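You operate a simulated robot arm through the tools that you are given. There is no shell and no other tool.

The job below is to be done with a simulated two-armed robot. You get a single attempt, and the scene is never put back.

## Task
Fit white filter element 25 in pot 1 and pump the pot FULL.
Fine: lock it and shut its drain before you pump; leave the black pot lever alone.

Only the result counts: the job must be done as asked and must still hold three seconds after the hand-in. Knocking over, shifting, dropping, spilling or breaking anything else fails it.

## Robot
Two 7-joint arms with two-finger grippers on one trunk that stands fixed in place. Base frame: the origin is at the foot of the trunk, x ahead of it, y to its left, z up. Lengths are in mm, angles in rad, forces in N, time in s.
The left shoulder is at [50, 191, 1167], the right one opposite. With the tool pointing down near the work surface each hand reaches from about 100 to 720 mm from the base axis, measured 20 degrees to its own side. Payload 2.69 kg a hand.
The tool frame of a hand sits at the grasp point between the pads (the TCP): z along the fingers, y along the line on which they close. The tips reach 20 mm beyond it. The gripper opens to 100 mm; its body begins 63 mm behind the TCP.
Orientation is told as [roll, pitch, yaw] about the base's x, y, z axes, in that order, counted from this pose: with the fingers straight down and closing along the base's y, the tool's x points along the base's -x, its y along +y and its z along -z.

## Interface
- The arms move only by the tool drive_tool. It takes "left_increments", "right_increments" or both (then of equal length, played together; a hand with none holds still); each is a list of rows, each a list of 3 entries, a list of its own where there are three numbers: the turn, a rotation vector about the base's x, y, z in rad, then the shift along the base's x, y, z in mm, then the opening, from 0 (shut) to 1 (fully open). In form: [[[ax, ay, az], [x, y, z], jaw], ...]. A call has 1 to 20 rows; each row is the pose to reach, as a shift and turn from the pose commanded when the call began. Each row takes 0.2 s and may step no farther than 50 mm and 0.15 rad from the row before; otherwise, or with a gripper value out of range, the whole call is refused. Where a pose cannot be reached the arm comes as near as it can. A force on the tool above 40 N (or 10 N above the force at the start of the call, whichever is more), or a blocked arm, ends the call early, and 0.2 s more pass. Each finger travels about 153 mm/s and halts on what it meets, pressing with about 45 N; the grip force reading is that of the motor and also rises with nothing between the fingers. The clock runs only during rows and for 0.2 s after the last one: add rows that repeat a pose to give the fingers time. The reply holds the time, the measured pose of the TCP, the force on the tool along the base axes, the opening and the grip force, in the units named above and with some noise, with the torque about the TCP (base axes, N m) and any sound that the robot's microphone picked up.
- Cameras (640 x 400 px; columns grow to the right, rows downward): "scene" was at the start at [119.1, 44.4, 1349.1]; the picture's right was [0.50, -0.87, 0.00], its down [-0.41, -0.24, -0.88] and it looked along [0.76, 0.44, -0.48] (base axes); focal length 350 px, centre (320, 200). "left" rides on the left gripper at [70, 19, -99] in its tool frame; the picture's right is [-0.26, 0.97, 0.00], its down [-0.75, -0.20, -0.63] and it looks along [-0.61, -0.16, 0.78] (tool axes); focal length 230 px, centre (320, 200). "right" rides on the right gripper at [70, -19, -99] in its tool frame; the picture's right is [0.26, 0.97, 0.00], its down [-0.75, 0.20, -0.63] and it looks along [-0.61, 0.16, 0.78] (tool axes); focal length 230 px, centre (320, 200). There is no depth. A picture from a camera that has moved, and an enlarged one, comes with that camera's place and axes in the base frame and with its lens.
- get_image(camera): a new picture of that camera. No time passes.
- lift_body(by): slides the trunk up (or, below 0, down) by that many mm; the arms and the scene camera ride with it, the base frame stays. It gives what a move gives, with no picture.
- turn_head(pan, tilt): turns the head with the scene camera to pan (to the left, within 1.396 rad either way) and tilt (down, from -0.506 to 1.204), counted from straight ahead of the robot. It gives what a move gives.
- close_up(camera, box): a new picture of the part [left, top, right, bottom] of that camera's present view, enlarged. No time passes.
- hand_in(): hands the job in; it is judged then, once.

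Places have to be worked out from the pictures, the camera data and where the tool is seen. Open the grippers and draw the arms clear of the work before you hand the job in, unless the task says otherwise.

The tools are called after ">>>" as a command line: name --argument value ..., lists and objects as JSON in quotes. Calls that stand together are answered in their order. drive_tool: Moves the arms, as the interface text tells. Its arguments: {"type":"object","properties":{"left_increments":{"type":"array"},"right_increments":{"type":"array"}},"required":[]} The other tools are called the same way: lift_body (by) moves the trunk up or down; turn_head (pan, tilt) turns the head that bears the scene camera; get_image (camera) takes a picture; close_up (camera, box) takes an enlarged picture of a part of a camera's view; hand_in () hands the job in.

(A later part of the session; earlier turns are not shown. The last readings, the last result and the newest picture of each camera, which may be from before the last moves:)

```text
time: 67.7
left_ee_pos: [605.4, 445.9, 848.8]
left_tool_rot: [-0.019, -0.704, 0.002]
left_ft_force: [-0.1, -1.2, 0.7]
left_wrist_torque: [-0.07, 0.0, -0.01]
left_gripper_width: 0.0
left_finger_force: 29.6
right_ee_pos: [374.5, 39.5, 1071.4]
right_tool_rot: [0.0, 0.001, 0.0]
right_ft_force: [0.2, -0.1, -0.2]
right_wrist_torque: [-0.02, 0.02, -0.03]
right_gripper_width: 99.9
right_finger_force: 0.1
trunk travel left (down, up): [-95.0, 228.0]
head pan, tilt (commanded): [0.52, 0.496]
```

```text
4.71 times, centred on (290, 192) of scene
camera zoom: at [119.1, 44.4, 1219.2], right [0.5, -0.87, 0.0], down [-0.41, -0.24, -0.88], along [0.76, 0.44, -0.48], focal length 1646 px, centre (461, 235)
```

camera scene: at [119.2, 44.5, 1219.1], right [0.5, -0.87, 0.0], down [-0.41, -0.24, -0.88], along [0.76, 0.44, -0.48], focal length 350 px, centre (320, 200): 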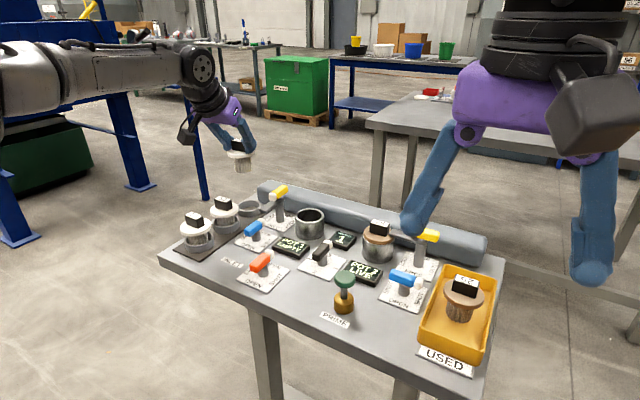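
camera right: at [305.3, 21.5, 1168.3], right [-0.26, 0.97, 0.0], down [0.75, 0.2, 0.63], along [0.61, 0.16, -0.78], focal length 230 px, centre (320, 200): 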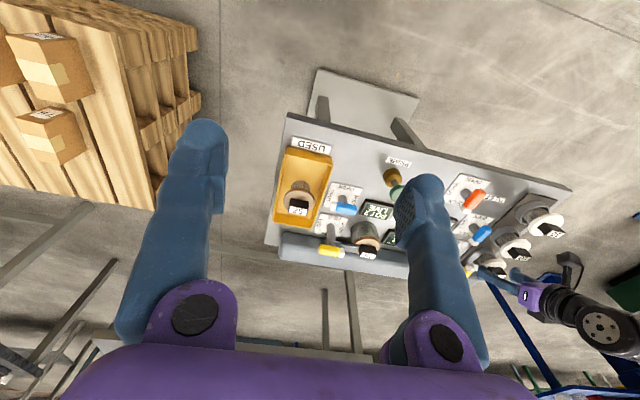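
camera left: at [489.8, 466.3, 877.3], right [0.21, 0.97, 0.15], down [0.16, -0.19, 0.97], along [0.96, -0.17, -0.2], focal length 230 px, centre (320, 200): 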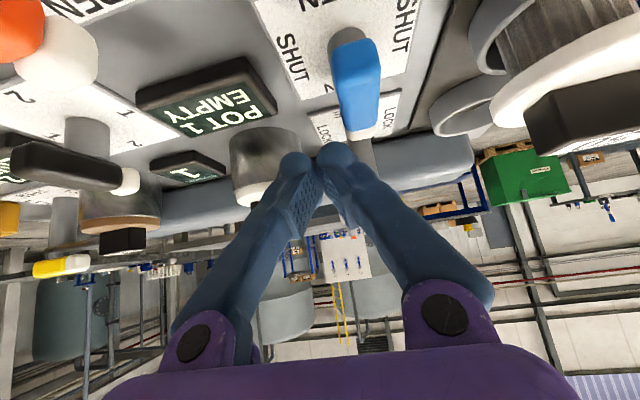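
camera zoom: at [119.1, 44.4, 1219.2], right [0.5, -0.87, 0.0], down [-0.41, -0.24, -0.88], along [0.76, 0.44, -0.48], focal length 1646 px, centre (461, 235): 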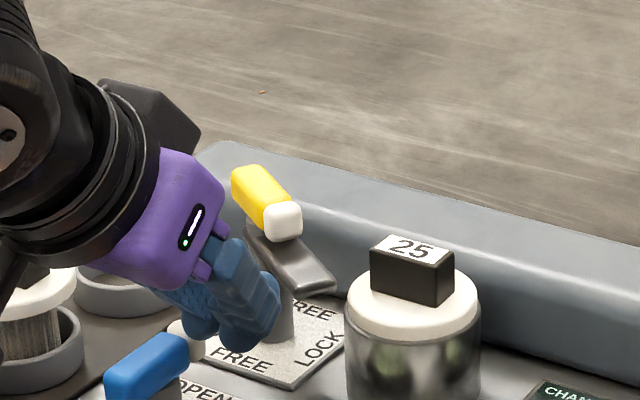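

Fingertips are behind the arm, above the blue handle. I push toward +x in small steps.

>>> drive_tool --left_increments '[[[0, 0, 0], [6, 0, 0], 0.0], [[0, 0, 0], [12, 0, 0], 0.0], [[0, 0, 0], [17, 0, 0], 0.0], [[0, 0, 0], [21, 0, 0], 0.0], [[0, 0, 0], [25, 0, 0], 0.0], [[0, 0, 0], [29, 0, 0], 0.0], [[0, 0, 0], [33, 0, 0], 0.0]]'

>>> get_image --camera "left"

>>> close_up --camera "scene" --box '[240, 150, 340, 235]'

```text
time: 69.3
left_ee_pos: [638.7, 446.1, 850.2]
left_tool_rot: [-0.016, -0.706, 0.003]
left_ft_force: [-1.2, -0.3, 0.8]
left_wrist_torque: [-0.02, 0.03, -0.02]
left_gripper_width: 0.2
left_finger_force: 29.8
right_ee_pos: [375.5, 40.5, 1071.3]
right_tool_rot: [0.0, 0.0, 0.0]
right_ft_force: [-0.9, 0.4, 0.6]
right_wrist_torque: [-0.01, 0.02, 0.02]
right_gripper_width: 100.1
right_finger_force: 0.1
trunk travel left (down, up): [-95.0, 228.0]
head pan, tilt (commanded): [0.52, 0.496]
```

```text
taken
camera left: at [522.8, 466.2, 877.9], right [0.21, 0.97, 0.15], down [0.16, -0.19, 0.97], along [0.96, -0.17, -0.2], focal length 230 px, centre (320, 200)
```

left: 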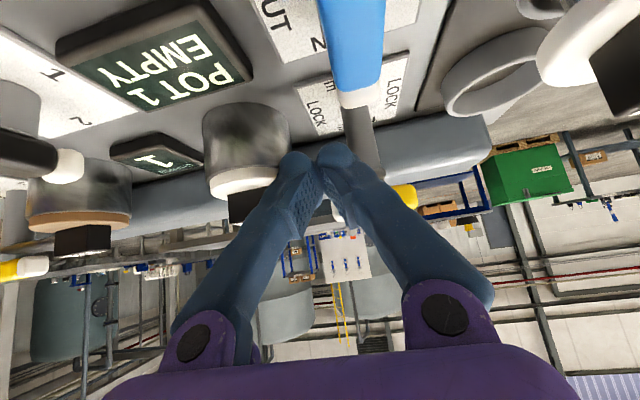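

```text
4.71 times, centred on (290, 192) of scene
camera zoom: at [118.9, 44.4, 1219.2], right [0.5, -0.87, 0.0], down [-0.41, -0.24, -0.88], along [0.76, 0.44, -0.48], focal length 1646 px, centre (461, 235)
```

zoom: 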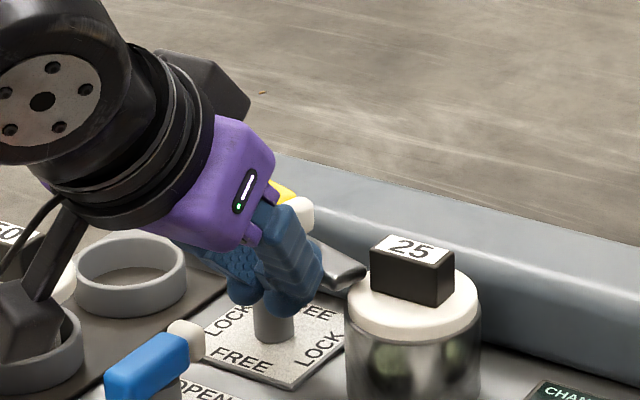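

The lever follows with hardly any force. I continue pushing, watching for the stop.

>>> drive_tool --left_increments '[[[0, 0, 0], [4, 0, 0], 0.0], [[0, 0, 0], [8, 0, 0], 0.0], [[0, 0, 0], [11, 0, 0], 0.0], [[0, 0, 0], [14, 0, 0], 0.0], [[0, 0, 0], [14, 0, 0], 0.0]]'

>>> get_image --camera "left"

>>> close_up --camera "scene" --box '[240, 150, 340, 235]'

```text
time: 70.5
left_ee_pos: [649.8, 443.9, 851.0]
left_tool_rot: [-0.017, -0.701, 0.004]
left_ft_force: [-31.8, -2.7, 6.9]
left_wrist_torque: [-0.1, 0.01, 0.27]
left_gripper_width: 0.0
left_finger_force: 29.7
right_ee_pos: [371.4, 39.6, 1071.1]
right_tool_rot: [0.0, -0.004, 0.0]
right_ft_force: [0.1, -0.3, 1.0]
right_wrist_torque: [0.01, -0.01, 0.03]
right_gripper_width: 100.0
right_finger_force: 0.1
trunk travel left (down, up): [-95.0, 228.0]
head pan, tilt (commanded): [0.52, 0.496]
```

```text
taken
camera left: at [534.4, 464.6, 879.4], right [0.2, 0.97, 0.15], down [0.16, -0.19, 0.97], along [0.96, -0.17, -0.2], focal length 230 px, centre (320, 200)
```

left: 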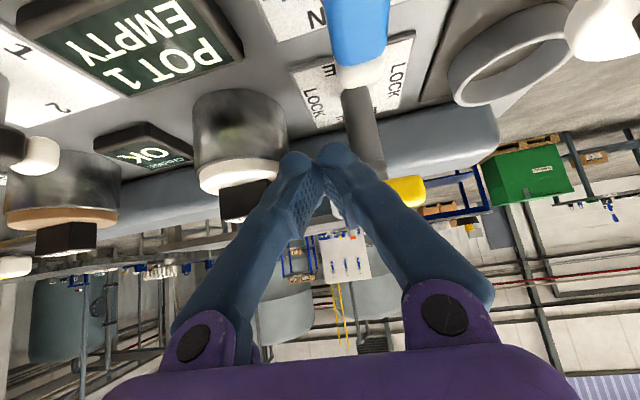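

```text
4.71 times, centred on (290, 192) of scene
camera zoom: at [115.7, 43.8, 1219.6], right [0.5, -0.87, 0.0], down [-0.41, -0.24, -0.88], along [0.76, 0.44, -0.47], focal length 1646 px, centre (461, 235)
```

zoom: 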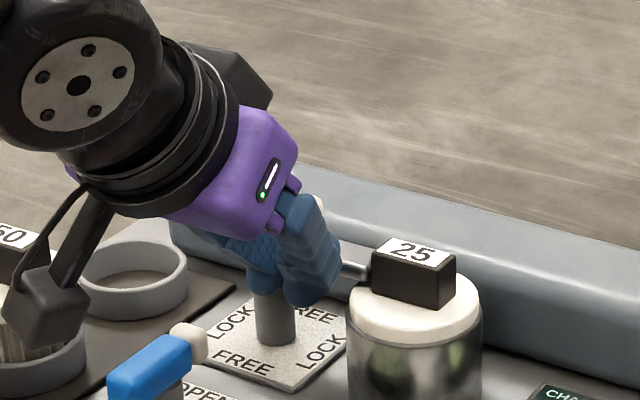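

The small display changed from “1” to “OK” and the push force rose to 32 N: the lever is at its LOCK stop. I back away and rise, then check the lever and element.

>>> drive_tool --left_increments '[[[0, 0, 0], [-8, 0, 0], 0.0], [[0, 0, 0], [-18, 0, 0], 0.0], [[0, 0, 0], [-28, 0, 5], 0.0], [[0, 0, 0], [-38, 0, 20], 0.0], [[0, 0, 0], [-48, 0, 40], 0.0], [[0, 0, 0], [-58, 0, 65], 0.0]]'

>>> get_image --camera "left"

>>> close_up --camera "scene" --box '[230, 160, 350, 250]'

>>> close_up --camera "left" --box '[200, 0, 440, 150]'

```text
time: 71.9
left_ee_pos: [595.3, 444.7, 916.0]
left_tool_rot: [-0.016, -0.705, 0.0]
left_ft_force: [-0.6, 0.8, 0.2]
left_wrist_torque: [0.01, -0.02, 0.0]
left_gripper_width: 0.2
left_finger_force: 29.4
right_ee_pos: [374.6, 40.5, 1070.7]
right_tool_rot: [-0.002, -0.002, -0.003]
right_ft_force: [-0.4, 0.4, 0.5]
right_wrist_torque: [0.03, -0.02, 0.03]
right_gripper_width: 99.8
right_finger_force: 0.1
trunk travel left (down, up): [-95.0, 228.0]
head pan, tilt (commanded): [0.52, 0.496]
```

```text
taken
camera left: at [479.6, 465.4, 944.1], right [0.21, 0.97, 0.15], down [0.16, -0.19, 0.97], along [0.96, -0.17, -0.2], focal length 230 px, centre (320, 200)
```

left: 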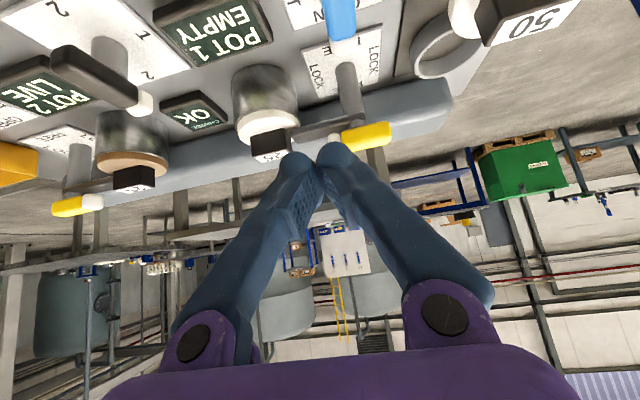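

```text
4.44 times, centred on (290, 205) of scene
camera zoom: at [118.8, 44.3, 1219.2], right [0.5, -0.87, 0.0], down [-0.41, -0.24, -0.88], along [0.76, 0.44, -0.48], focal length 1554 px, centre (453, 178)
```

zoom: 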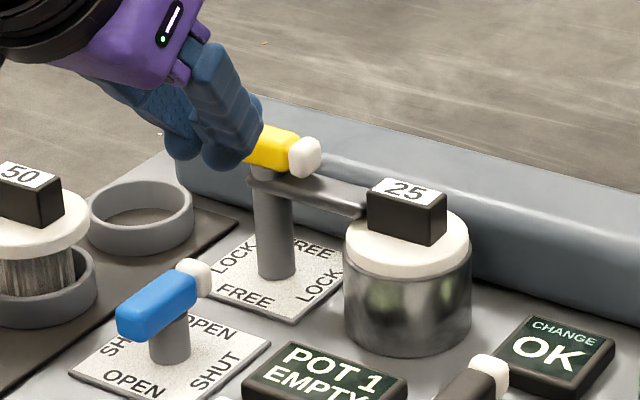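

```text
2.67 times, centred on (320, 75) of left
camera zoom: at [479.6, 465.4, 944.1], right [0.21, 0.97, 0.15], down [0.16, -0.19, 0.97], along [0.96, -0.17, -0.2], focal length 614 px, centre (320, 533)
```

zoom: 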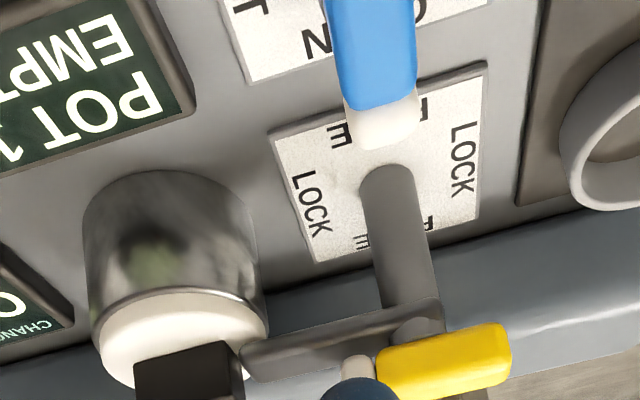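

Locked: the arm lies over the disc and the display reads “CHANGE OK”. Next the blue drain lever (handle along x = OPEN). I bring the hand upright and over it, to look at it from above.

>>> drive_tool --left_increments '[[[0, 0.14, 0], [-8, 6, 10], 0.1], [[0, 0.28, 0], [-16, 12, 18], 0.2], [[0.005, 0.42, 0], [-22, 18, 22], 0.3], [[0.01, 0.56, 0], [-28, 25, 25], 0.35], [[0.016, 0.705, 0], [-35, 31, 25], 0.35], [[0.016, 0.705, 0], [-35, 31, 25], 0.35]]'

>>> get_image --camera "left"

>>> close_up --camera "left" --box '[220, 60, 420, 185]'

>>> close_up --camera "scene" --box '[210, 190, 290, 260]'

```text
time: 73.3
left_ee_pos: [558.9, 474.7, 939.7]
left_tool_rot: [-0.003, 0.003, -0.004]
left_ft_force: [0.4, -0.8, -0.2]
left_wrist_torque: [-0.02, 0.0, 0.0]
left_gripper_width: 34.7
left_finger_force: 0.0
right_ee_pos: [374.1, 40.9, 1069.7]
right_tool_rot: [0.001, 0.0, 0.0]
right_ft_force: [-0.2, -0.3, 0.0]
right_wrist_torque: [0.0, 0.01, -0.01]
right_gripper_width: 100.0
right_finger_force: 0.1
trunk travel left (down, up): [-95.0, 228.0]
head pan, tilt (commanded): [0.52, 0.496]
```

```text
taken
camera left: at [491.3, 493.5, 1037.2], right [0.26, 0.96, 0.0], down [0.75, -0.2, 0.63], along [0.61, -0.17, -0.78], focal length 230 px, centre (320, 200)
```

left: 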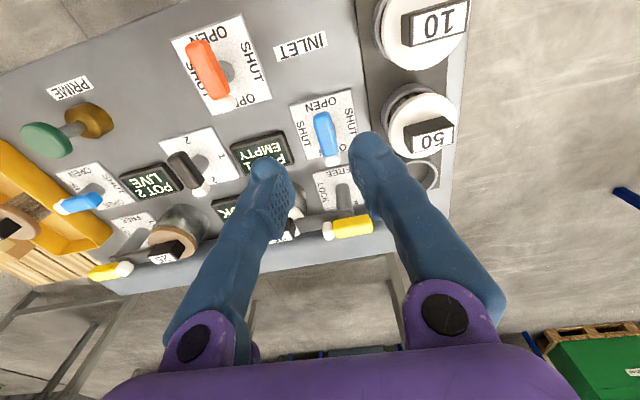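

```text
3.20 times, centred on (320, 122) of left
camera zoom: at [491.3, 493.5, 1037.2], right [0.26, 0.96, 0.0], down [0.75, -0.2, 0.63], along [0.61, -0.17, -0.78], focal length 736 px, centre (320, 448)
```

zoom: 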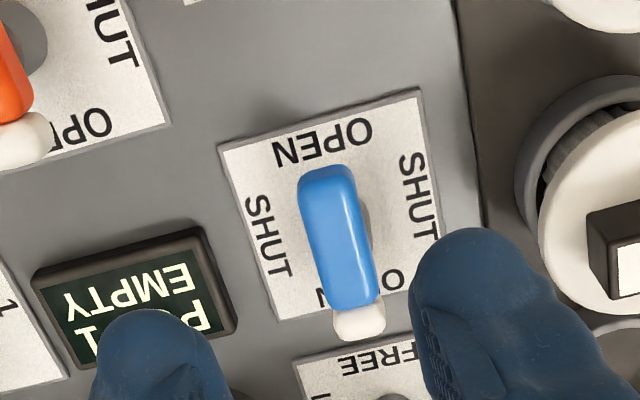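

```text
5.71 times, centred on (250, 225) of scene
camera zoom: at [119.0, 44.3, 1219.2], right [0.5, -0.87, 0.0], down [-0.41, -0.24, -0.88], along [0.76, 0.44, -0.48], focal length 1998 px, centre (720, 57)
```

zoom: 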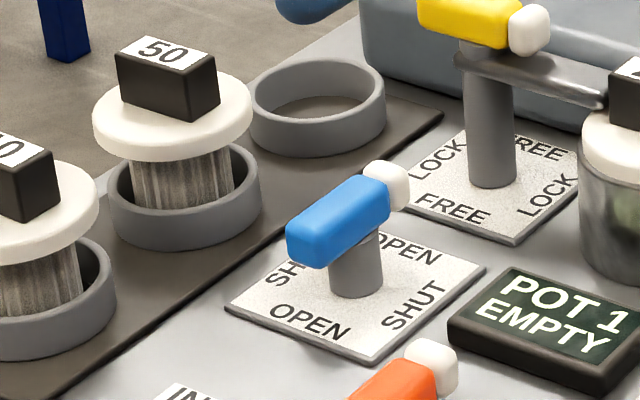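

The blue handle runs x≈564–621 at y≈474.8, top z≈815, pivot about (592, 475). I move over it and go down partway with jaws at 40 mm, tool upright.

>>> drive_tool --left_increments '[[[0, 0, 0], [15, 0.2, -10], 0.4], [[0, 0, 0], [30.7, 0.3, -25], 0.4], [[0, 0, 0], [30.7, 0.3, -45], 0.4], [[0, 0, 0], [30.7, 0.3, -62], 0.4], [[0, 0, 0], [30.7, 0.3, -78], 0.4], [[0, 0, 0], [30.7, 0.3, -78], 0.4]]'

>>> get_image --camera "left"

>>> close_up --camera "scene" --box '[190, 140, 310, 260]'

```text
time: 74.7
left_ee_pos: [589.6, 475.3, 862.8]
left_tool_rot: [-0.003, 0.001, -0.002]
left_ft_force: [-0.1, 0.5, 1.0]
left_wrist_torque: [0.0, 0.0, 0.0]
left_gripper_width: 40.1
left_finger_force: 0.1
right_ee_pos: [373.9, 40.6, 1069.6]
right_tool_rot: [0.0, 0.0, -0.001]
right_ft_force: [0.5, -0.3, -1.0]
right_wrist_torque: [0.01, 0.02, 0.0]
right_gripper_width: 100.0
right_finger_force: 0.2
trunk travel left (down, up): [-95.0, 228.0]
head pan, tilt (commanded): [0.52, 0.496]
```

```text
taken
camera left: at [521.4, 494.5, 960.3], right [0.26, 0.97, 0.0], down [0.75, -0.2, 0.63], along [0.61, -0.17, -0.78], focal length 230 px, centre (320, 200)
```

left: 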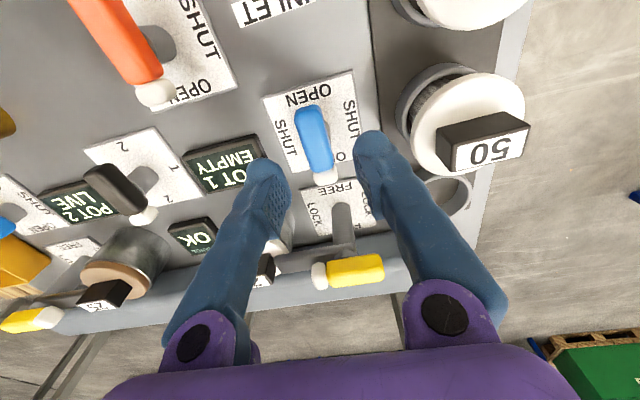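

```text
3.33 times, centred on (250, 200) of scene
camera zoom: at [119.0, 44.4, 1219.2], right [0.5, -0.87, 0.0], down [-0.41, -0.24, -0.88], along [0.76, 0.44, -0.48], focal length 1166 px, centre (553, 200)
```

zoom: 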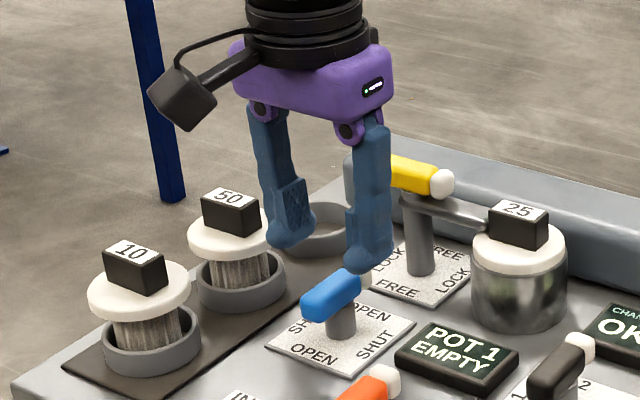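

Hand is right over the handle and clear of element 50. I narrow the jaws to 32 mm and go down to grip height.

>>> drive_tool --left_increments '[[[0, 0, 0], [-0.5, -0.8, -5], 0.32], [[0, 0, 0], [-0.5, -0.8, -15], 0.32], [[0, 0, 0], [-0.5, -0.8, -25], 0.32], [[0, 0, 0], [-0.5, -0.8, -32], 0.32], [[0, 0, 0], [-0.5, -0.8, -36], 0.32], [[0, 0, 0], [-0.5, -0.8, -36], 0.32]]'

>>> get_image --camera "left"

>>> close_up --camera "scene" --box '[210, 170, 290, 250]'

```text
time: 76.1
left_ee_pos: [591.0, 473.9, 825.2]
left_tool_rot: [-0.002, 0.003, -0.004]
left_ft_force: [-0.9, -0.8, -0.5]
left_wrist_torque: [0.01, 0.0, 0.01]
left_gripper_width: 32.1
left_finger_force: 0.0
right_ee_pos: [374.7, 39.6, 1070.5]
right_tool_rot: [-0.001, 0.0, 0.0]
right_ft_force: [0.5, 0.7, -0.6]
right_wrist_torque: [-0.02, -0.03, 0.03]
right_gripper_width: 100.0
right_finger_force: 0.1
trunk travel left (down, up): [-95.0, 228.0]
head pan, tilt (commanded): [0.52, 0.496]
```

```text
taken
camera left: at [522.9, 493.9, 922.3], right [0.26, 0.97, 0.0], down [0.75, -0.2, 0.63], along [0.61, -0.17, -0.78], focal length 230 px, centre (320, 200)
```

left: 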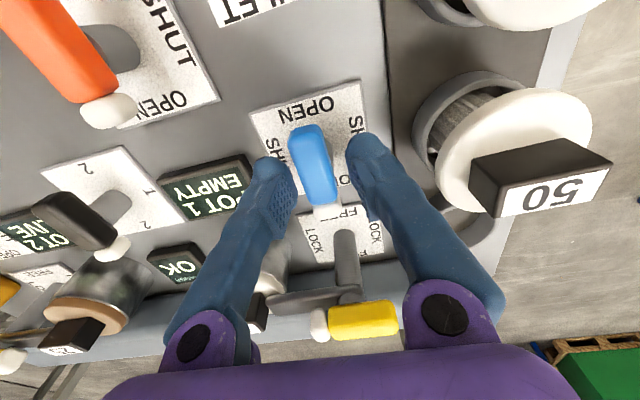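

```text
5.00 times, centred on (250, 210) of scene
camera zoom: at [119.1, 44.4, 1219.1], right [0.5, -0.87, 0.0], down [-0.41, -0.24, -0.88], along [0.76, 0.44, -0.48], focal length 1749 px, centre (670, 150)
```

zoom: 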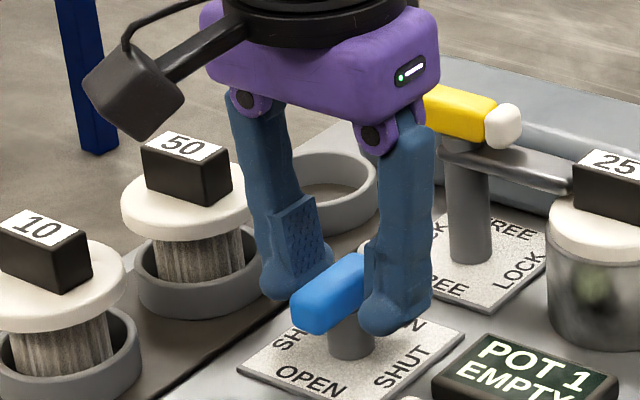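

Well placed. I close on the blue handle.

>>> drive_tool --left_increments '[[[0, 0, 0], [0, 0, 0], 0.25], [[0, 0, 0], [0, 0, 0], 0.18], [[0, 0, 0], [0, 0, 0], 0.12], [[0, 0, 0], [0, 0, 0], 0.0], [[0, 0, 0], [0, 0, 0], 0.0]]'

>>> close_up --camera "scene" --box '[210, 170, 290, 250]'

```text
time: 77.3
left_ee_pos: [591.9, 472.4, 826.5]
left_tool_rot: [-0.004, 0.003, -0.006]
left_ft_force: [-1.5, -10.8, -4.7]
left_wrist_torque: [-0.11, -0.21, 0.0]
left_gripper_width: 17.1
left_finger_force: 43.2
right_ee_pos: [375.3, 40.2, 1070.0]
right_tool_rot: [0.001, 0.0, 0.0]
right_ft_force: [0.2, -0.4, 0.4]
right_wrist_torque: [0.05, 0.03, 0.0]
right_gripper_width: 99.9
right_finger_force: 0.2
trunk travel left (down, up): [-95.0, 228.0]
head pan, tilt (commanded): [0.52, 0.496]
```

```text
5.00 times, centred on (250, 210) of scene
camera zoom: at [119.3, 43.9, 1219.1], right [0.5, -0.87, 0.0], down [-0.41, -0.24, -0.88], along [0.76, 0.44, -0.48], focal length 1749 px, centre (670, 150)
```

zoom: 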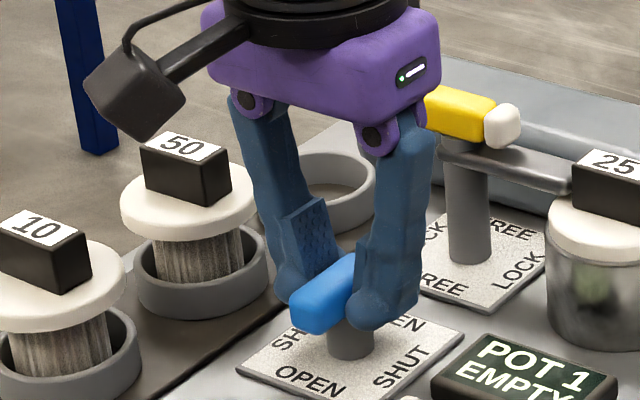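

Gripped at 17 mm. I unload the side force (−1.5 mm in y) and try turning it clockwise (white end toward −y, the way drain 2 stands when SHUT) by 0.3 rad.

>>> drive_tool --left_increments '[[[0, 0, 0], [0, -1.5, 0], 0.0], [[0, 0, -0.1], [0, -1.5, 0], 0.0], [[0, 0, -0.2], [0, -1.5, 0], 0.0], [[0, 0, -0.3], [0, -1.5, 0], 0.0], [[0, 0, -0.3], [0, -1.5, 0], 0.0]]'

>>> close_up --camera "scene" --box '[210, 170, 290, 250]'

```text
time: 78.5
left_ee_pos: [590.9, 471.6, 825.8]
left_tool_rot: [-0.004, 0.001, -0.305]
left_ft_force: [4.6, -12.8, -10.7]
left_wrist_torque: [-0.28, -0.23, 0.04]
left_gripper_width: 17.3
left_finger_force: 42.7
right_ee_pos: [375.3, 38.6, 1069.1]
right_tool_rot: [0.0, -0.001, -0.001]
right_ft_force: [0.1, -0.4, -0.3]
right_wrist_torque: [0.03, 0.02, 0.01]
right_gripper_width: 100.1
right_finger_force: 0.0
trunk travel left (down, up): [-95.0, 228.0]
head pan, tilt (commanded): [0.52, 0.496]
```

```text
5.00 times, centred on (250, 210) of scene
camera zoom: at [120.4, 44.1, 1218.9], right [0.5, -0.87, 0.0], down [-0.41, -0.24, -0.88], along [0.76, 0.44, -0.48], focal length 1749 px, centre (670, 150)
```

zoom: 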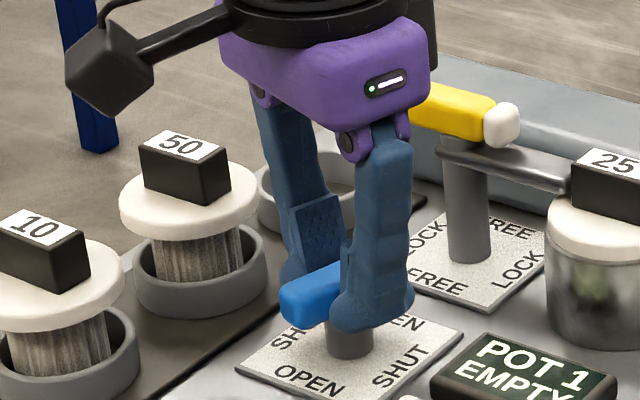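

The handle turns with it and without resistance. I continue clockwise, trimming a couple of millimetres to unload.

>>> drive_tool --left_increments '[[[0, 0, -0.1], [0.5, -1, -0.7], 0.0], [[0, 0, -0.22], [0.5, -2, -1.4], 0.0], [[0, 0, -0.34], [0.5, -2, -1.4], 0.0], [[0, 0, -0.46], [0.5, -2, -1.4], 0.0], [[0, 0, -0.58], [0.5, -2, -1.4], 0.0], [[0, 0, -0.7], [0.5, -2, -1.4], 0.0], [[0, 0, -0.7], [0.5, -2, -1.4], 0.0]]'

>>> close_up --camera "scene" --box '[210, 170, 290, 250]'

```text
time: 80.1
left_ee_pos: [591.1, 472.6, 824.1]
left_tool_rot: [0.001, 0.002, -1.004]
left_ft_force: [-4.2, 2.5, 5.0]
left_wrist_torque: [-0.08, -0.02, -0.01]
left_gripper_width: 17.1
left_finger_force: 42.9
right_ee_pos: [374.0, 40.1, 1070.9]
right_tool_rot: [-0.001, -0.002, 0.001]
right_ft_force: [0.5, 0.4, 0.8]
right_wrist_torque: [-0.02, 0.03, -0.02]
right_gripper_width: 100.0
right_finger_force: 0.0
trunk travel left (down, up): [-95.0, 228.0]
head pan, tilt (commanded): [0.52, 0.496]
```

```text
5.00 times, centred on (250, 210) of scene
camera zoom: at [118.3, 44.1, 1219.3], right [0.5, -0.87, 0.0], down [-0.41, -0.24, -0.88], along [0.76, 0.44, -0.48], focal length 1749 px, centre (670, 150)
```

zoom: 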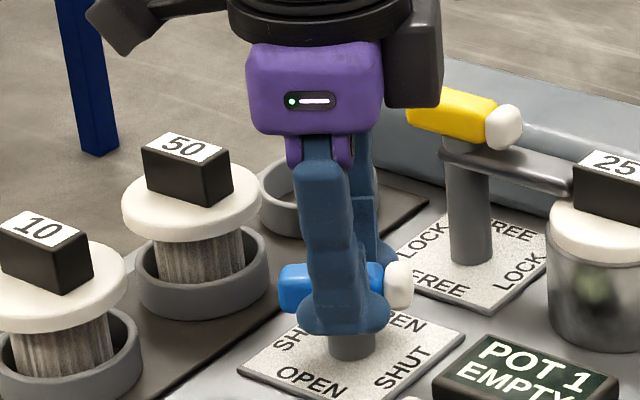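

Over half way with low forces. I turn the remaining 0.57 rad.

>>> drive_tool --left_increments '[[[0, 0, -0.12], [0, 0, 0.5], 0.0], [[0, 0, -0.24], [0, 0, 0.5], 0.0], [[0, 0, -0.36], [0, 0, 0.5], 0.0], [[0, 0, -0.46], [0, 0, 0.5], 0.0], [[0, 0, -0.54], [0, 0, 0.5], 0.0], [[0, 0, -0.59], [0, 0, 0.5], 0.0], [[0, 0, -0.59], [0, 0, 0.5], 0.0]]'

>>> close_up --camera "scene" --box '[210, 170, 290, 250]'

>>> get_image --camera "left"

```text
time: 81.7
left_ee_pos: [589.6, 471.6, 824.5]
left_tool_rot: [-0.001, 0.0, -1.594]
left_ft_force: [-5.6, 3.5, 1.5]
left_wrist_torque: [0.44, 0.06, 0.51]
left_gripper_width: 17.1
left_finger_force: 41.9
right_ee_pos: [374.0, 40.0, 1071.5]
right_tool_rot: [0.001, 0.001, 0.0]
right_ft_force: [-0.3, -0.6, 0.2]
right_wrist_torque: [0.03, 0.01, 0.02]
right_gripper_width: 100.0
right_finger_force: 0.0
trunk travel left (down, up): [-95.0, 228.0]
head pan, tilt (commanded): [0.52, 0.496]
```

```text
5.00 times, centred on (250, 210) of scene
camera zoom: at [118.5, 44.5, 1219.2], right [0.5, -0.87, 0.0], down [-0.41, -0.24, -0.88], along [0.76, 0.44, -0.48], focal length 1749 px, centre (670, 150)
```

zoom: 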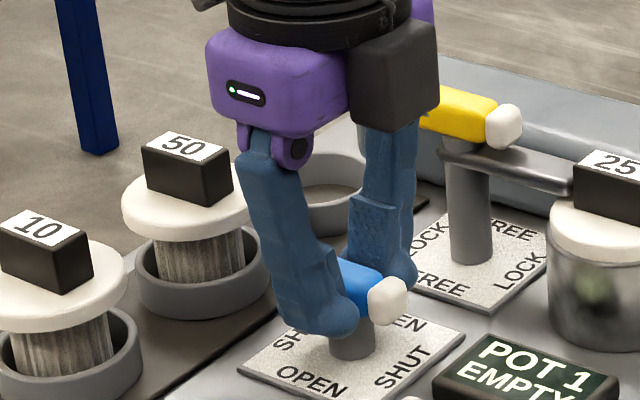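

```text
taken
camera left: at [611.5, 541.5, 922.2], right [0.96, -0.28, 0.0], down [-0.22, -0.75, 0.63], along [-0.18, -0.6, -0.78], focal length 230 px, centre (320, 200)
```

left: 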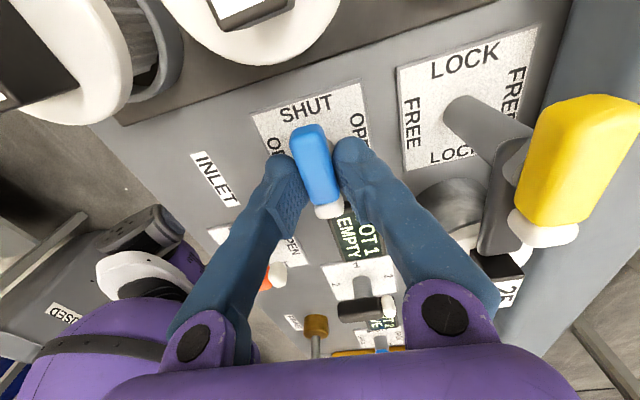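

The handle now lies along y (SHUT) and a 0.5 N·m torque shows it reached its stop. I release and rise straight up.

>>> drive_tool --left_increments '[[[0, 0, 0.02], [0, 0, 0], 0.0], [[0, 0, 0.02], [0, 0, 0], 0.2], [[0, 0, 0.02], [0, 0, 0], 0.28], [[0, 0, 0.02], [0, 0, 2], 0.32], [[0, 0, 0.02], [0, 0, 10], 0.34], [[0, 0, 0.02], [0, 0, 25], 0.34], [[0, 0, 0.02], [0, 0, 50], 0.34], [[0, 0, 0.02], [-10, 0, 85], 0.34], [[0, 0, 0.02], [-30, 0, 115], 0.34]]'

>>> close_up --camera "scene" --box '[180, 170, 350, 290]'

>>> get_image --camera "scene"

```text
time: 83.7
left_ee_pos: [558.4, 466.4, 941.7]
left_tool_rot: [-0.002, 0.002, -1.574]
left_ft_force: [0.0, -0.2, 0.8]
left_wrist_torque: [0.0, 0.04, -0.01]
left_gripper_width: 33.9
left_finger_force: 0.0
right_ee_pos: [375.0, 40.8, 1070.2]
right_tool_rot: [0.001, -0.002, -0.001]
right_ft_force: [-1.0, -0.4, 0.8]
right_wrist_torque: [0.01, 0.03, 0.01]
right_gripper_width: 100.2
right_finger_force: 0.1
trunk travel left (down, up): [-95.0, 228.0]
head pan, tilt (commanded): [0.52, 0.496]
```

```text
3.33 times, centred on (265, 230) of scene
camera zoom: at [118.7, 44.2, 1219.2], right [0.5, -0.87, 0.0], down [-0.41, -0.24, -0.88], along [0.76, 0.44, -0.48], focal length 1166 px, centre (503, 100)
```

zoom: 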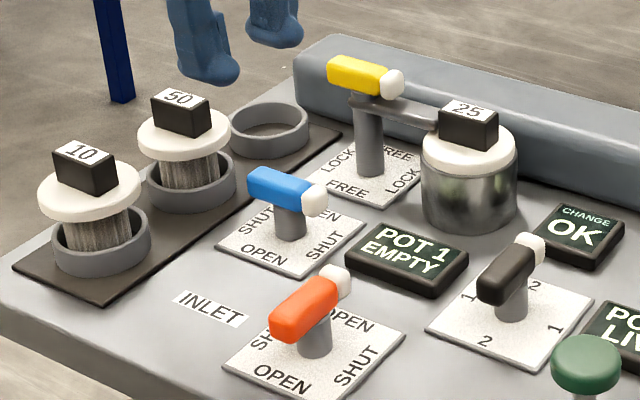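

```text
taken
camera scene: at [118.7, 44.2, 1219.2], right [0.5, -0.87, 0.0], down [-0.41, -0.24, -0.88], along [0.76, 0.44, -0.48], focal length 350 px, centre (320, 200)
```

scene: 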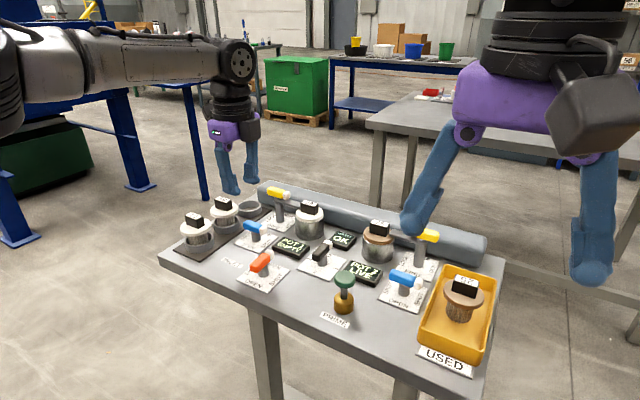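

Drain 1 now points to SHUT, the lock is on, and the inlet still stands OPEN. Next the PRIME pump: I carry the hand over toward the green knob (about (510, 226)) and look at it closely.

>>> drive_tool --left_increments '[[[0, 0, 0], [-10, -30, 10], 0.2], [[0, 0, 0], [-20, -65, 18], 0.0], [[0, 0, 0], [-30, -100, 18], 0.0], [[0, 0, 0], [-40, -135, 18], 0.0], [[0, 0, 0], [-48, -166, 18], 0.0], [[0, 0, 0], [-48, -166, 18], 0.0]]'

>>> get_image --camera "left"

>>> close_up --camera "scene" --box '[300, 240, 400, 340]'

```text
time: 85.1
left_ee_pos: [512.5, 304.7, 957.1]
left_tool_rot: [0.0, 0.002, -1.574]
left_ft_force: [-0.9, -0.3, -0.2]
left_wrist_torque: [0.04, 0.03, 0.04]
left_gripper_width: 0.1
left_finger_force: 30.3
right_ee_pos: [374.6, 41.3, 1069.7]
right_tool_rot: [0.0, 0.0, -0.001]
right_ft_force: [0.2, -0.7, 0.9]
right_wrist_torque: [0.01, 0.02, 0.0]
right_gripper_width: 100.1
right_finger_force: 0.0
trunk travel left (down, up): [-95.0, 228.0]
head pan, tilt (commanded): [0.52, 0.496]
```

```text
taken
camera left: at [533.0, 374.5, 1054.1], right [0.97, -0.26, 0.0], down [-0.2, -0.75, 0.63], along [-0.17, -0.61, -0.78], focal length 230 px, centre (320, 200)
```

left: 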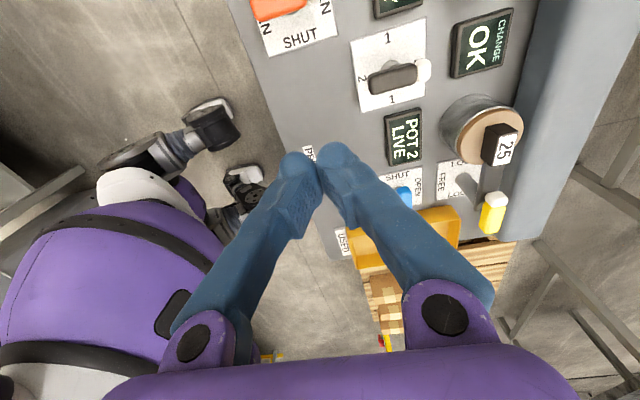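

```text
4.00 times, centred on (350, 290) of scene
camera zoom: at [119.1, 44.4, 1219.1], right [0.5, -0.87, 0.0], down [-0.41, -0.24, -0.88], along [0.76, 0.44, -0.48], focal length 1399 px, centre (200, -160)
```

zoom: 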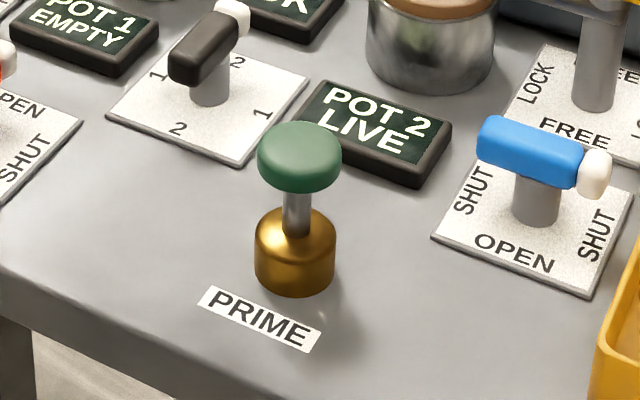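

The knob's top is at about (510.5, 224.5, 845), ~33 mm across, on a ~30 mm stem. I move the closed fingertips over it and stop ~20 mm above to check.

>>> drive_tool --left_increments '[[[0, 0, 0], [-1, -25, 0], 0.0], [[0, 0, 0], [-2, -50, -10], 0.0], [[0, 0, 0], [-3.3, -72, -25], 0.0], [[0, 0, 0], [-3.3, -80, -45], 0.0], [[0, 0, 0], [-3.3, -80, -68], 0.0], [[0, 0, 0], [-3.3, -80, -68], 0.0]]'

>>> get_image --camera "scene"

>>> close_up --camera "scene" --box '[300, 220, 400, 320]'

>>> get_image --camera "left"

```text
time: 86.5
left_ee_pos: [509.2, 226.7, 887.8]
left_tool_rot: [-0.001, 0.001, -1.574]
left_ft_force: [0.2, -0.5, 0.4]
left_wrist_torque: [0.03, -0.04, 0.03]
left_gripper_width: 0.0
left_finger_force: 29.9
right_ee_pos: [373.9, 41.7, 1070.2]
right_tool_rot: [0.0, 0.001, 0.002]
right_ft_force: [-0.3, -0.9, -0.2]
right_wrist_torque: [-0.02, 0.03, 0.01]
right_gripper_width: 100.0
right_finger_force: 0.0
trunk travel left (down, up): [-95.0, 228.0]
head pan, tilt (commanded): [0.52, 0.496]
```

```text
taken
camera scene: at [119.0, 44.4, 1219.2], right [0.5, -0.87, 0.0], down [-0.41, -0.24, -0.88], along [0.76, 0.44, -0.48], focal length 350 px, centre (320, 200)
```

scene: 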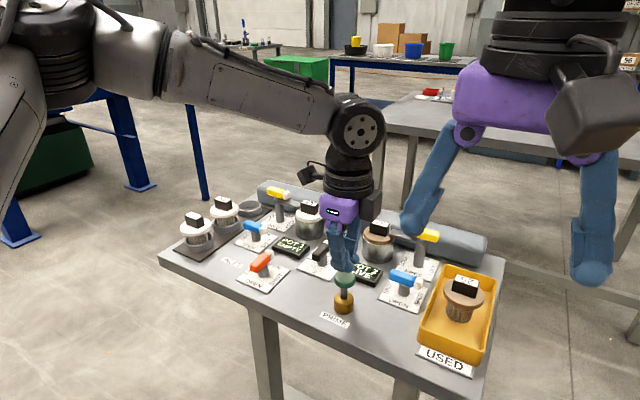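

```text
4.00 times, centred on (350, 270) of scene
camera zoom: at [119.0, 44.4, 1219.2], right [0.5, -0.87, 0.0], down [-0.41, -0.24, -0.88], along [0.76, 0.44, -0.48], focal length 1399 px, centre (200, -80)
```

zoom: 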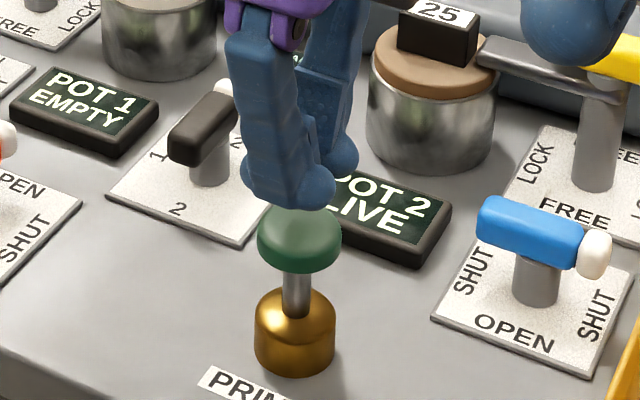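

```text
taken
camera left: at [529.5, 294.9, 985.1], right [0.97, -0.26, 0.0], down [-0.2, -0.75, 0.63], along [-0.17, -0.61, -0.78], focal length 230 px, centre (320, 200)
```

left: 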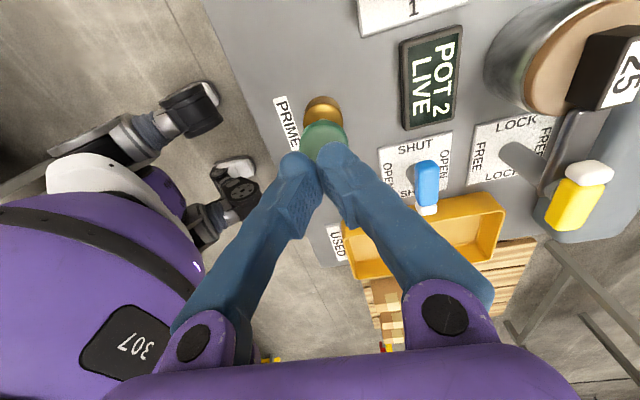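

Tips are over the knob; comparing both views it lies ~3 mm further in +x and ~2 mm in +y. I correct that and press down slowly, watching the force.

>>> drive_tool --left_increments '[[[0, 0, 0], [3, 2, -5], 0.0], [[0, 0, 0], [3, 2, -12], 0.0], [[0, 0, 0], [3, 2, -18], 0.0], [[0, 0, 0], [3, 2, -22], 0.0], [[0, 0, 0], [3, 2, -26], 0.0]]'

>>> close_up --camera "scene" --box '[300, 220, 400, 320]'

```text
time: 87.7
left_ee_pos: [511.4, 226.5, 863.0]
left_tool_rot: [-0.002, 0.001, -1.573]
left_ft_force: [-1.6, -0.1, 1.7]
left_wrist_torque: [-0.01, 0.04, 0.01]
left_gripper_width: 0.0
left_finger_force: 29.8
right_ee_pos: [374.3, 41.6, 1069.5]
right_tool_rot: [0.001, -0.001, -0.002]
right_ft_force: [0.1, 2.0, -0.7]
right_wrist_torque: [-0.02, 0.0, 0.0]
right_gripper_width: 100.2
right_finger_force: 0.1
trunk travel left (down, up): [-95.0, 228.0]
head pan, tilt (commanded): [0.52, 0.496]
```

```text
4.00 times, centred on (350, 270) of scene
camera zoom: at [119.0, 44.4, 1219.2], right [0.5, -0.87, 0.0], down [-0.41, -0.24, -0.88], along [0.76, 0.44, -0.48], focal length 1399 px, centre (200, -80)
```

zoom: 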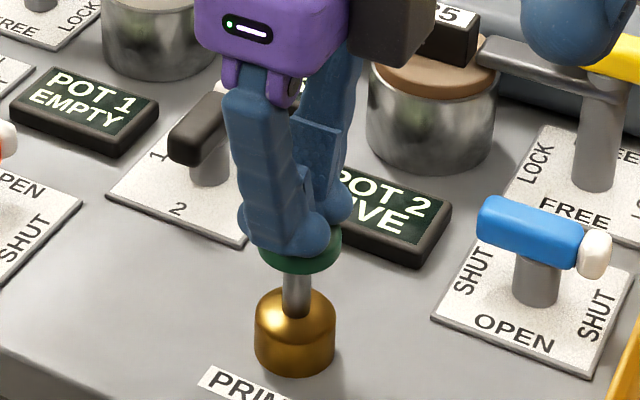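

Contact with the knob just begun (1.7 N). I press the plunger down in 4 mm steps.

>>> drive_tool --left_increments '[[[0, 0, 0], [0, 0, -4], 0.0], [[0, 0, 0], [0, 0, -8], 0.0], [[0, 0, 0], [0, 0, -12], 0.0], [[0, 0, 0], [0, 0, -16], 0.0], [[0, 0, 0], [0, 0, -20], 0.0]]'

>>> close_up --camera "scene" --box '[270, 220, 400, 320]'

```text
time: 88.9
left_ee_pos: [512.0, 228.6, 845.4]
left_tool_rot: [-0.001, 0.001, -1.575]
left_ft_force: [-2.9, -2.0, 8.8]
left_wrist_torque: [-0.01, 0.09, -0.01]
left_gripper_width: 6.0
left_finger_force: 29.5
right_ee_pos: [373.2, 38.8, 1070.0]
right_tool_rot: [0.001, -0.002, 0.0]
right_ft_force: [0.4, -0.5, -0.2]
right_wrist_torque: [0.03, 0.02, -0.01]
right_gripper_width: 100.0
right_finger_force: 0.1
trunk travel left (down, up): [-95.0, 228.0]
head pan, tilt (commanded): [0.52, 0.496]
```

```text
4.00 times, centred on (335, 270) of scene
camera zoom: at [118.1, 44.0, 1219.4], right [0.5, -0.87, 0.0], down [-0.41, -0.24, -0.88], along [0.76, 0.44, -0.48], focal length 1399 px, centre (260, -80)
```

zoom: 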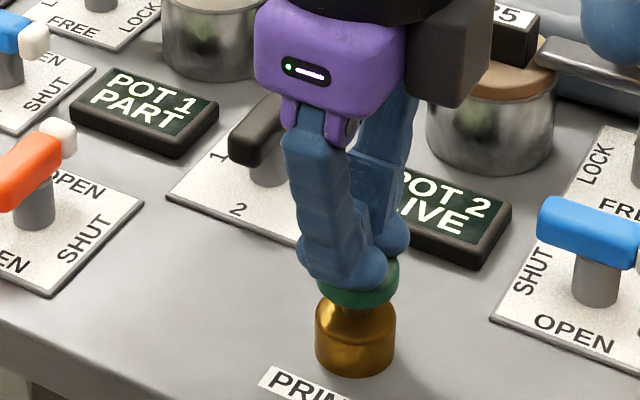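

The display already reads “POT 1 PART” – the pump works. I press a little deeper to find the end of the stroke.

>>> drive_tool --left_increments '[[[0, 0, 0], [0, 0, -2], 0.0], [[0, 0, 0], [0, 0, -4], 0.0], [[0, 0, 0], [0, 0, -6], 0.0], [[0, 0, 0], [0, 0, -6], 0.0]]'

>>> close_up --camera "scene" --box '[270, 220, 400, 320]'

```text
time: 89.9
left_ee_pos: [514.2, 226.9, 843.2]
left_tool_rot: [0.009, 0.003, -1.572]
left_ft_force: [-7.3, 4.0, 21.3]
left_wrist_torque: [0.02, 0.16, -0.01]
left_gripper_width: 6.2
left_finger_force: 29.8
right_ee_pos: [373.0, 38.6, 1069.6]
right_tool_rot: [0.002, -0.003, 0.0]
right_ft_force: [0.2, -0.1, 0.7]
right_wrist_torque: [0.0, 0.0, 0.06]
right_gripper_width: 100.1
right_finger_force: 0.0
trunk travel left (down, up): [-95.0, 228.0]
head pan, tilt (commanded): [0.52, 0.496]
stopped in row 4 (left hand): the force on the tool passed its limit at 41 N (the readings are from after the stop); the commanded pose is now the measured one
```

```text
4.00 times, centred on (335, 270) of scene
camera zoom: at [117.0, 43.8, 1219.3], right [0.5, -0.87, 0.0], down [-0.41, -0.24, -0.88], along [0.76, 0.44, -0.47], focal length 1399 px, centre (260, -80)
```

zoom: 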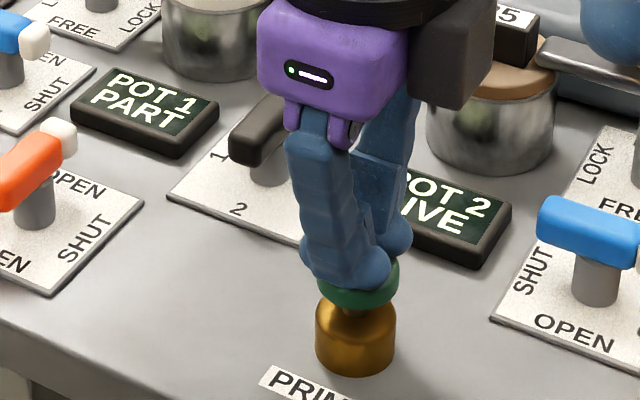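

The stroke bottoms out near TCP z 843. I rise 24 mm to let the plunger return and see whether it springs back.

>>> drive_tool --left_increments '[[[0, 0, 0], [-1, 0, 5], 0.0], [[0, 0, 0], [-2, 0, 12], 0.0], [[0, 0, 0], [-2, 0, 19], 0.0], [[0, 0, 0], [-2, 0, 26], 0.0], [[0, 0, 0], [-2, 0, 26], 0.0]]'

>>> close_up --camera "scene" --box '[270, 220, 400, 320]'

```text
time: 91.1
left_ee_pos: [511.1, 227.2, 866.4]
left_tool_rot: [0.004, 0.002, -1.572]
left_ft_force: [-0.7, 0.4, -0.9]
left_wrist_torque: [0.04, 0.03, 0.0]
left_gripper_width: 0.1
left_finger_force: 29.5
right_ee_pos: [374.6, 40.1, 1070.4]
right_tool_rot: [0.001, -0.001, -0.001]
right_ft_force: [-0.2, 0.2, 0.1]
right_wrist_torque: [-0.01, -0.01, 0.03]
right_gripper_width: 100.0
right_finger_force: 0.0
trunk travel left (down, up): [-95.0, 228.0]
head pan, tilt (commanded): [0.52, 0.496]
```

```text
4.00 times, centred on (335, 270) of scene
camera zoom: at [119.1, 44.4, 1219.1], right [0.5, -0.87, 0.0], down [-0.41, -0.24, -0.88], along [0.76, 0.44, -0.48], focal length 1399 px, centre (260, -80)
```

zoom: 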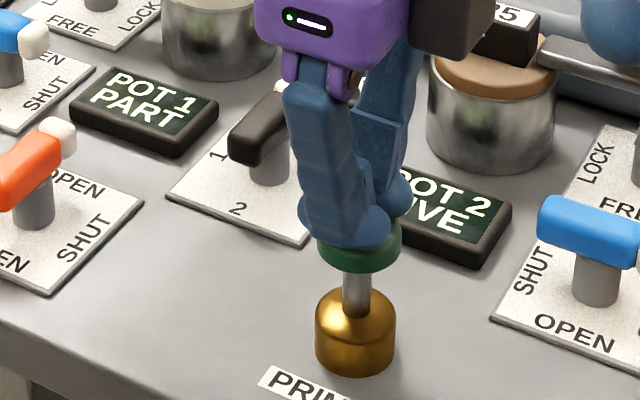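

It springs back by itself. Second stroke: press about 20 mm and release, then read the display.

>>> drive_tool --left_increments '[[[0, 0, 0], [0, 0, -5], 0.0], [[0, 0, 0], [0, 0, -10], 0.0], [[0, 0, 0], [0, 0, -15], 0.0], [[0, 0, 0], [0, 0, -19], 0.0], [[0, 0, 0], [0, 0, -21.5], 0.0], [[0, 0, 0], [0, 0, -21.5], 0.0]]'

>>> close_up --camera "scene" --box '[270, 220, 400, 320]'

```text
time: 92.5
left_ee_pos: [512.6, 226.0, 846.0]
left_tool_rot: [0.005, 0.002, -1.572]
left_ft_force: [2.5, -0.3, 6.1]
left_wrist_torque: [0.0, -0.02, 0.04]
left_gripper_width: 5.8
left_finger_force: 30.0
right_ee_pos: [374.4, 39.4, 1070.7]
right_tool_rot: [0.0, -0.001, 0.001]
right_ft_force: [0.2, -0.1, 1.8]
right_wrist_torque: [-0.03, -0.03, 0.01]
right_gripper_width: 100.1
right_finger_force: 0.1
trunk travel left (down, up): [-95.0, 228.0]
head pan, tilt (commanded): [0.52, 0.496]
```

```text
4.00 times, centred on (335, 270) of scene
camera zoom: at [118.8, 44.1, 1219.2], right [0.5, -0.87, 0.0], down [-0.41, -0.24, -0.88], along [0.76, 0.44, -0.48], focal length 1399 px, centre (260, -80)
```

zoom: 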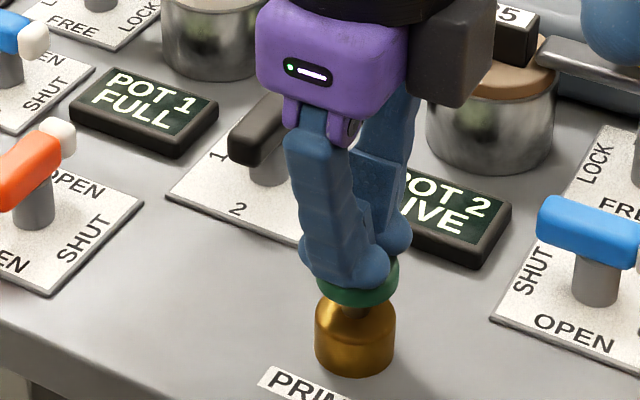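

The display now reads “POT 1 FULL”, so I stop pumping. I rise straight off the knob and well clear.

>>> drive_tool --left_increments '[[[0, 0, 0], [0, 0, 6], 0.0], [[0, 0, 0], [0, 0, 14], 0.0], [[0, 0, 0], [0, 0, 22], 0.0], [[0, 0, 0], [0, 0, 35], 0.0], [[0, 0, 0], [0, 0, 60], 0.0], [[0, 0, 0], [-10, 10, 90], 0.0], [[0, 0, 0], [-30, 30, 120], 0.0], [[0, 0, 0], [-55, 55, 145], 0.0]]'

>>> get_image --camera "scene"

>>> close_up --camera "scene" --box '[170, 170, 370, 310]'

```text
time: 94.3
left_ee_pos: [454.3, 281.9, 984.2]
left_tool_rot: [0.004, 0.003, -1.574]
left_ft_force: [0.1, -0.7, -0.4]
left_wrist_torque: [0.03, 0.0, 0.01]
left_gripper_width: 0.1
left_finger_force: 29.4
right_ee_pos: [374.4, 40.2, 1068.8]
right_tool_rot: [0.001, -0.002, 0.0]
right_ft_force: [-0.3, -0.1, -0.1]
right_wrist_torque: [-0.05, -0.04, -0.01]
right_gripper_width: 100.2
right_finger_force: 0.1
trunk travel left (down, up): [-95.0, 228.0]
head pan, tilt (commanded): [0.52, 0.496]
```

```text
taken
camera scene: at [118.7, 44.6, 1219.2], right [0.5, -0.87, 0.0], down [-0.41, -0.24, -0.88], along [0.76, 0.44, -0.48], focal length 350 px, centre (320, 200)
```

scene: 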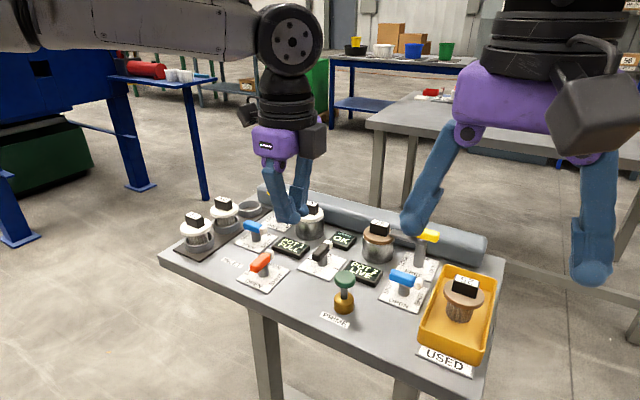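

```text
2.86 times, centred on (270, 240) of scene
camera zoom: at [118.7, 44.6, 1219.2], right [0.5, -0.87, 0.0], down [-0.41, -0.24, -0.88], along [0.76, 0.44, -0.48], focal length 999 px, centre (463, 86)
```

zoom: 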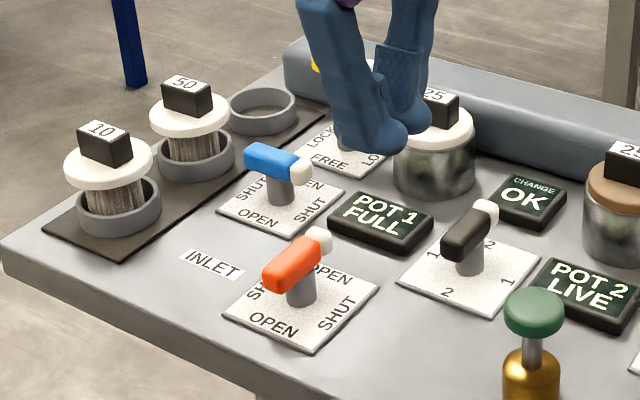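

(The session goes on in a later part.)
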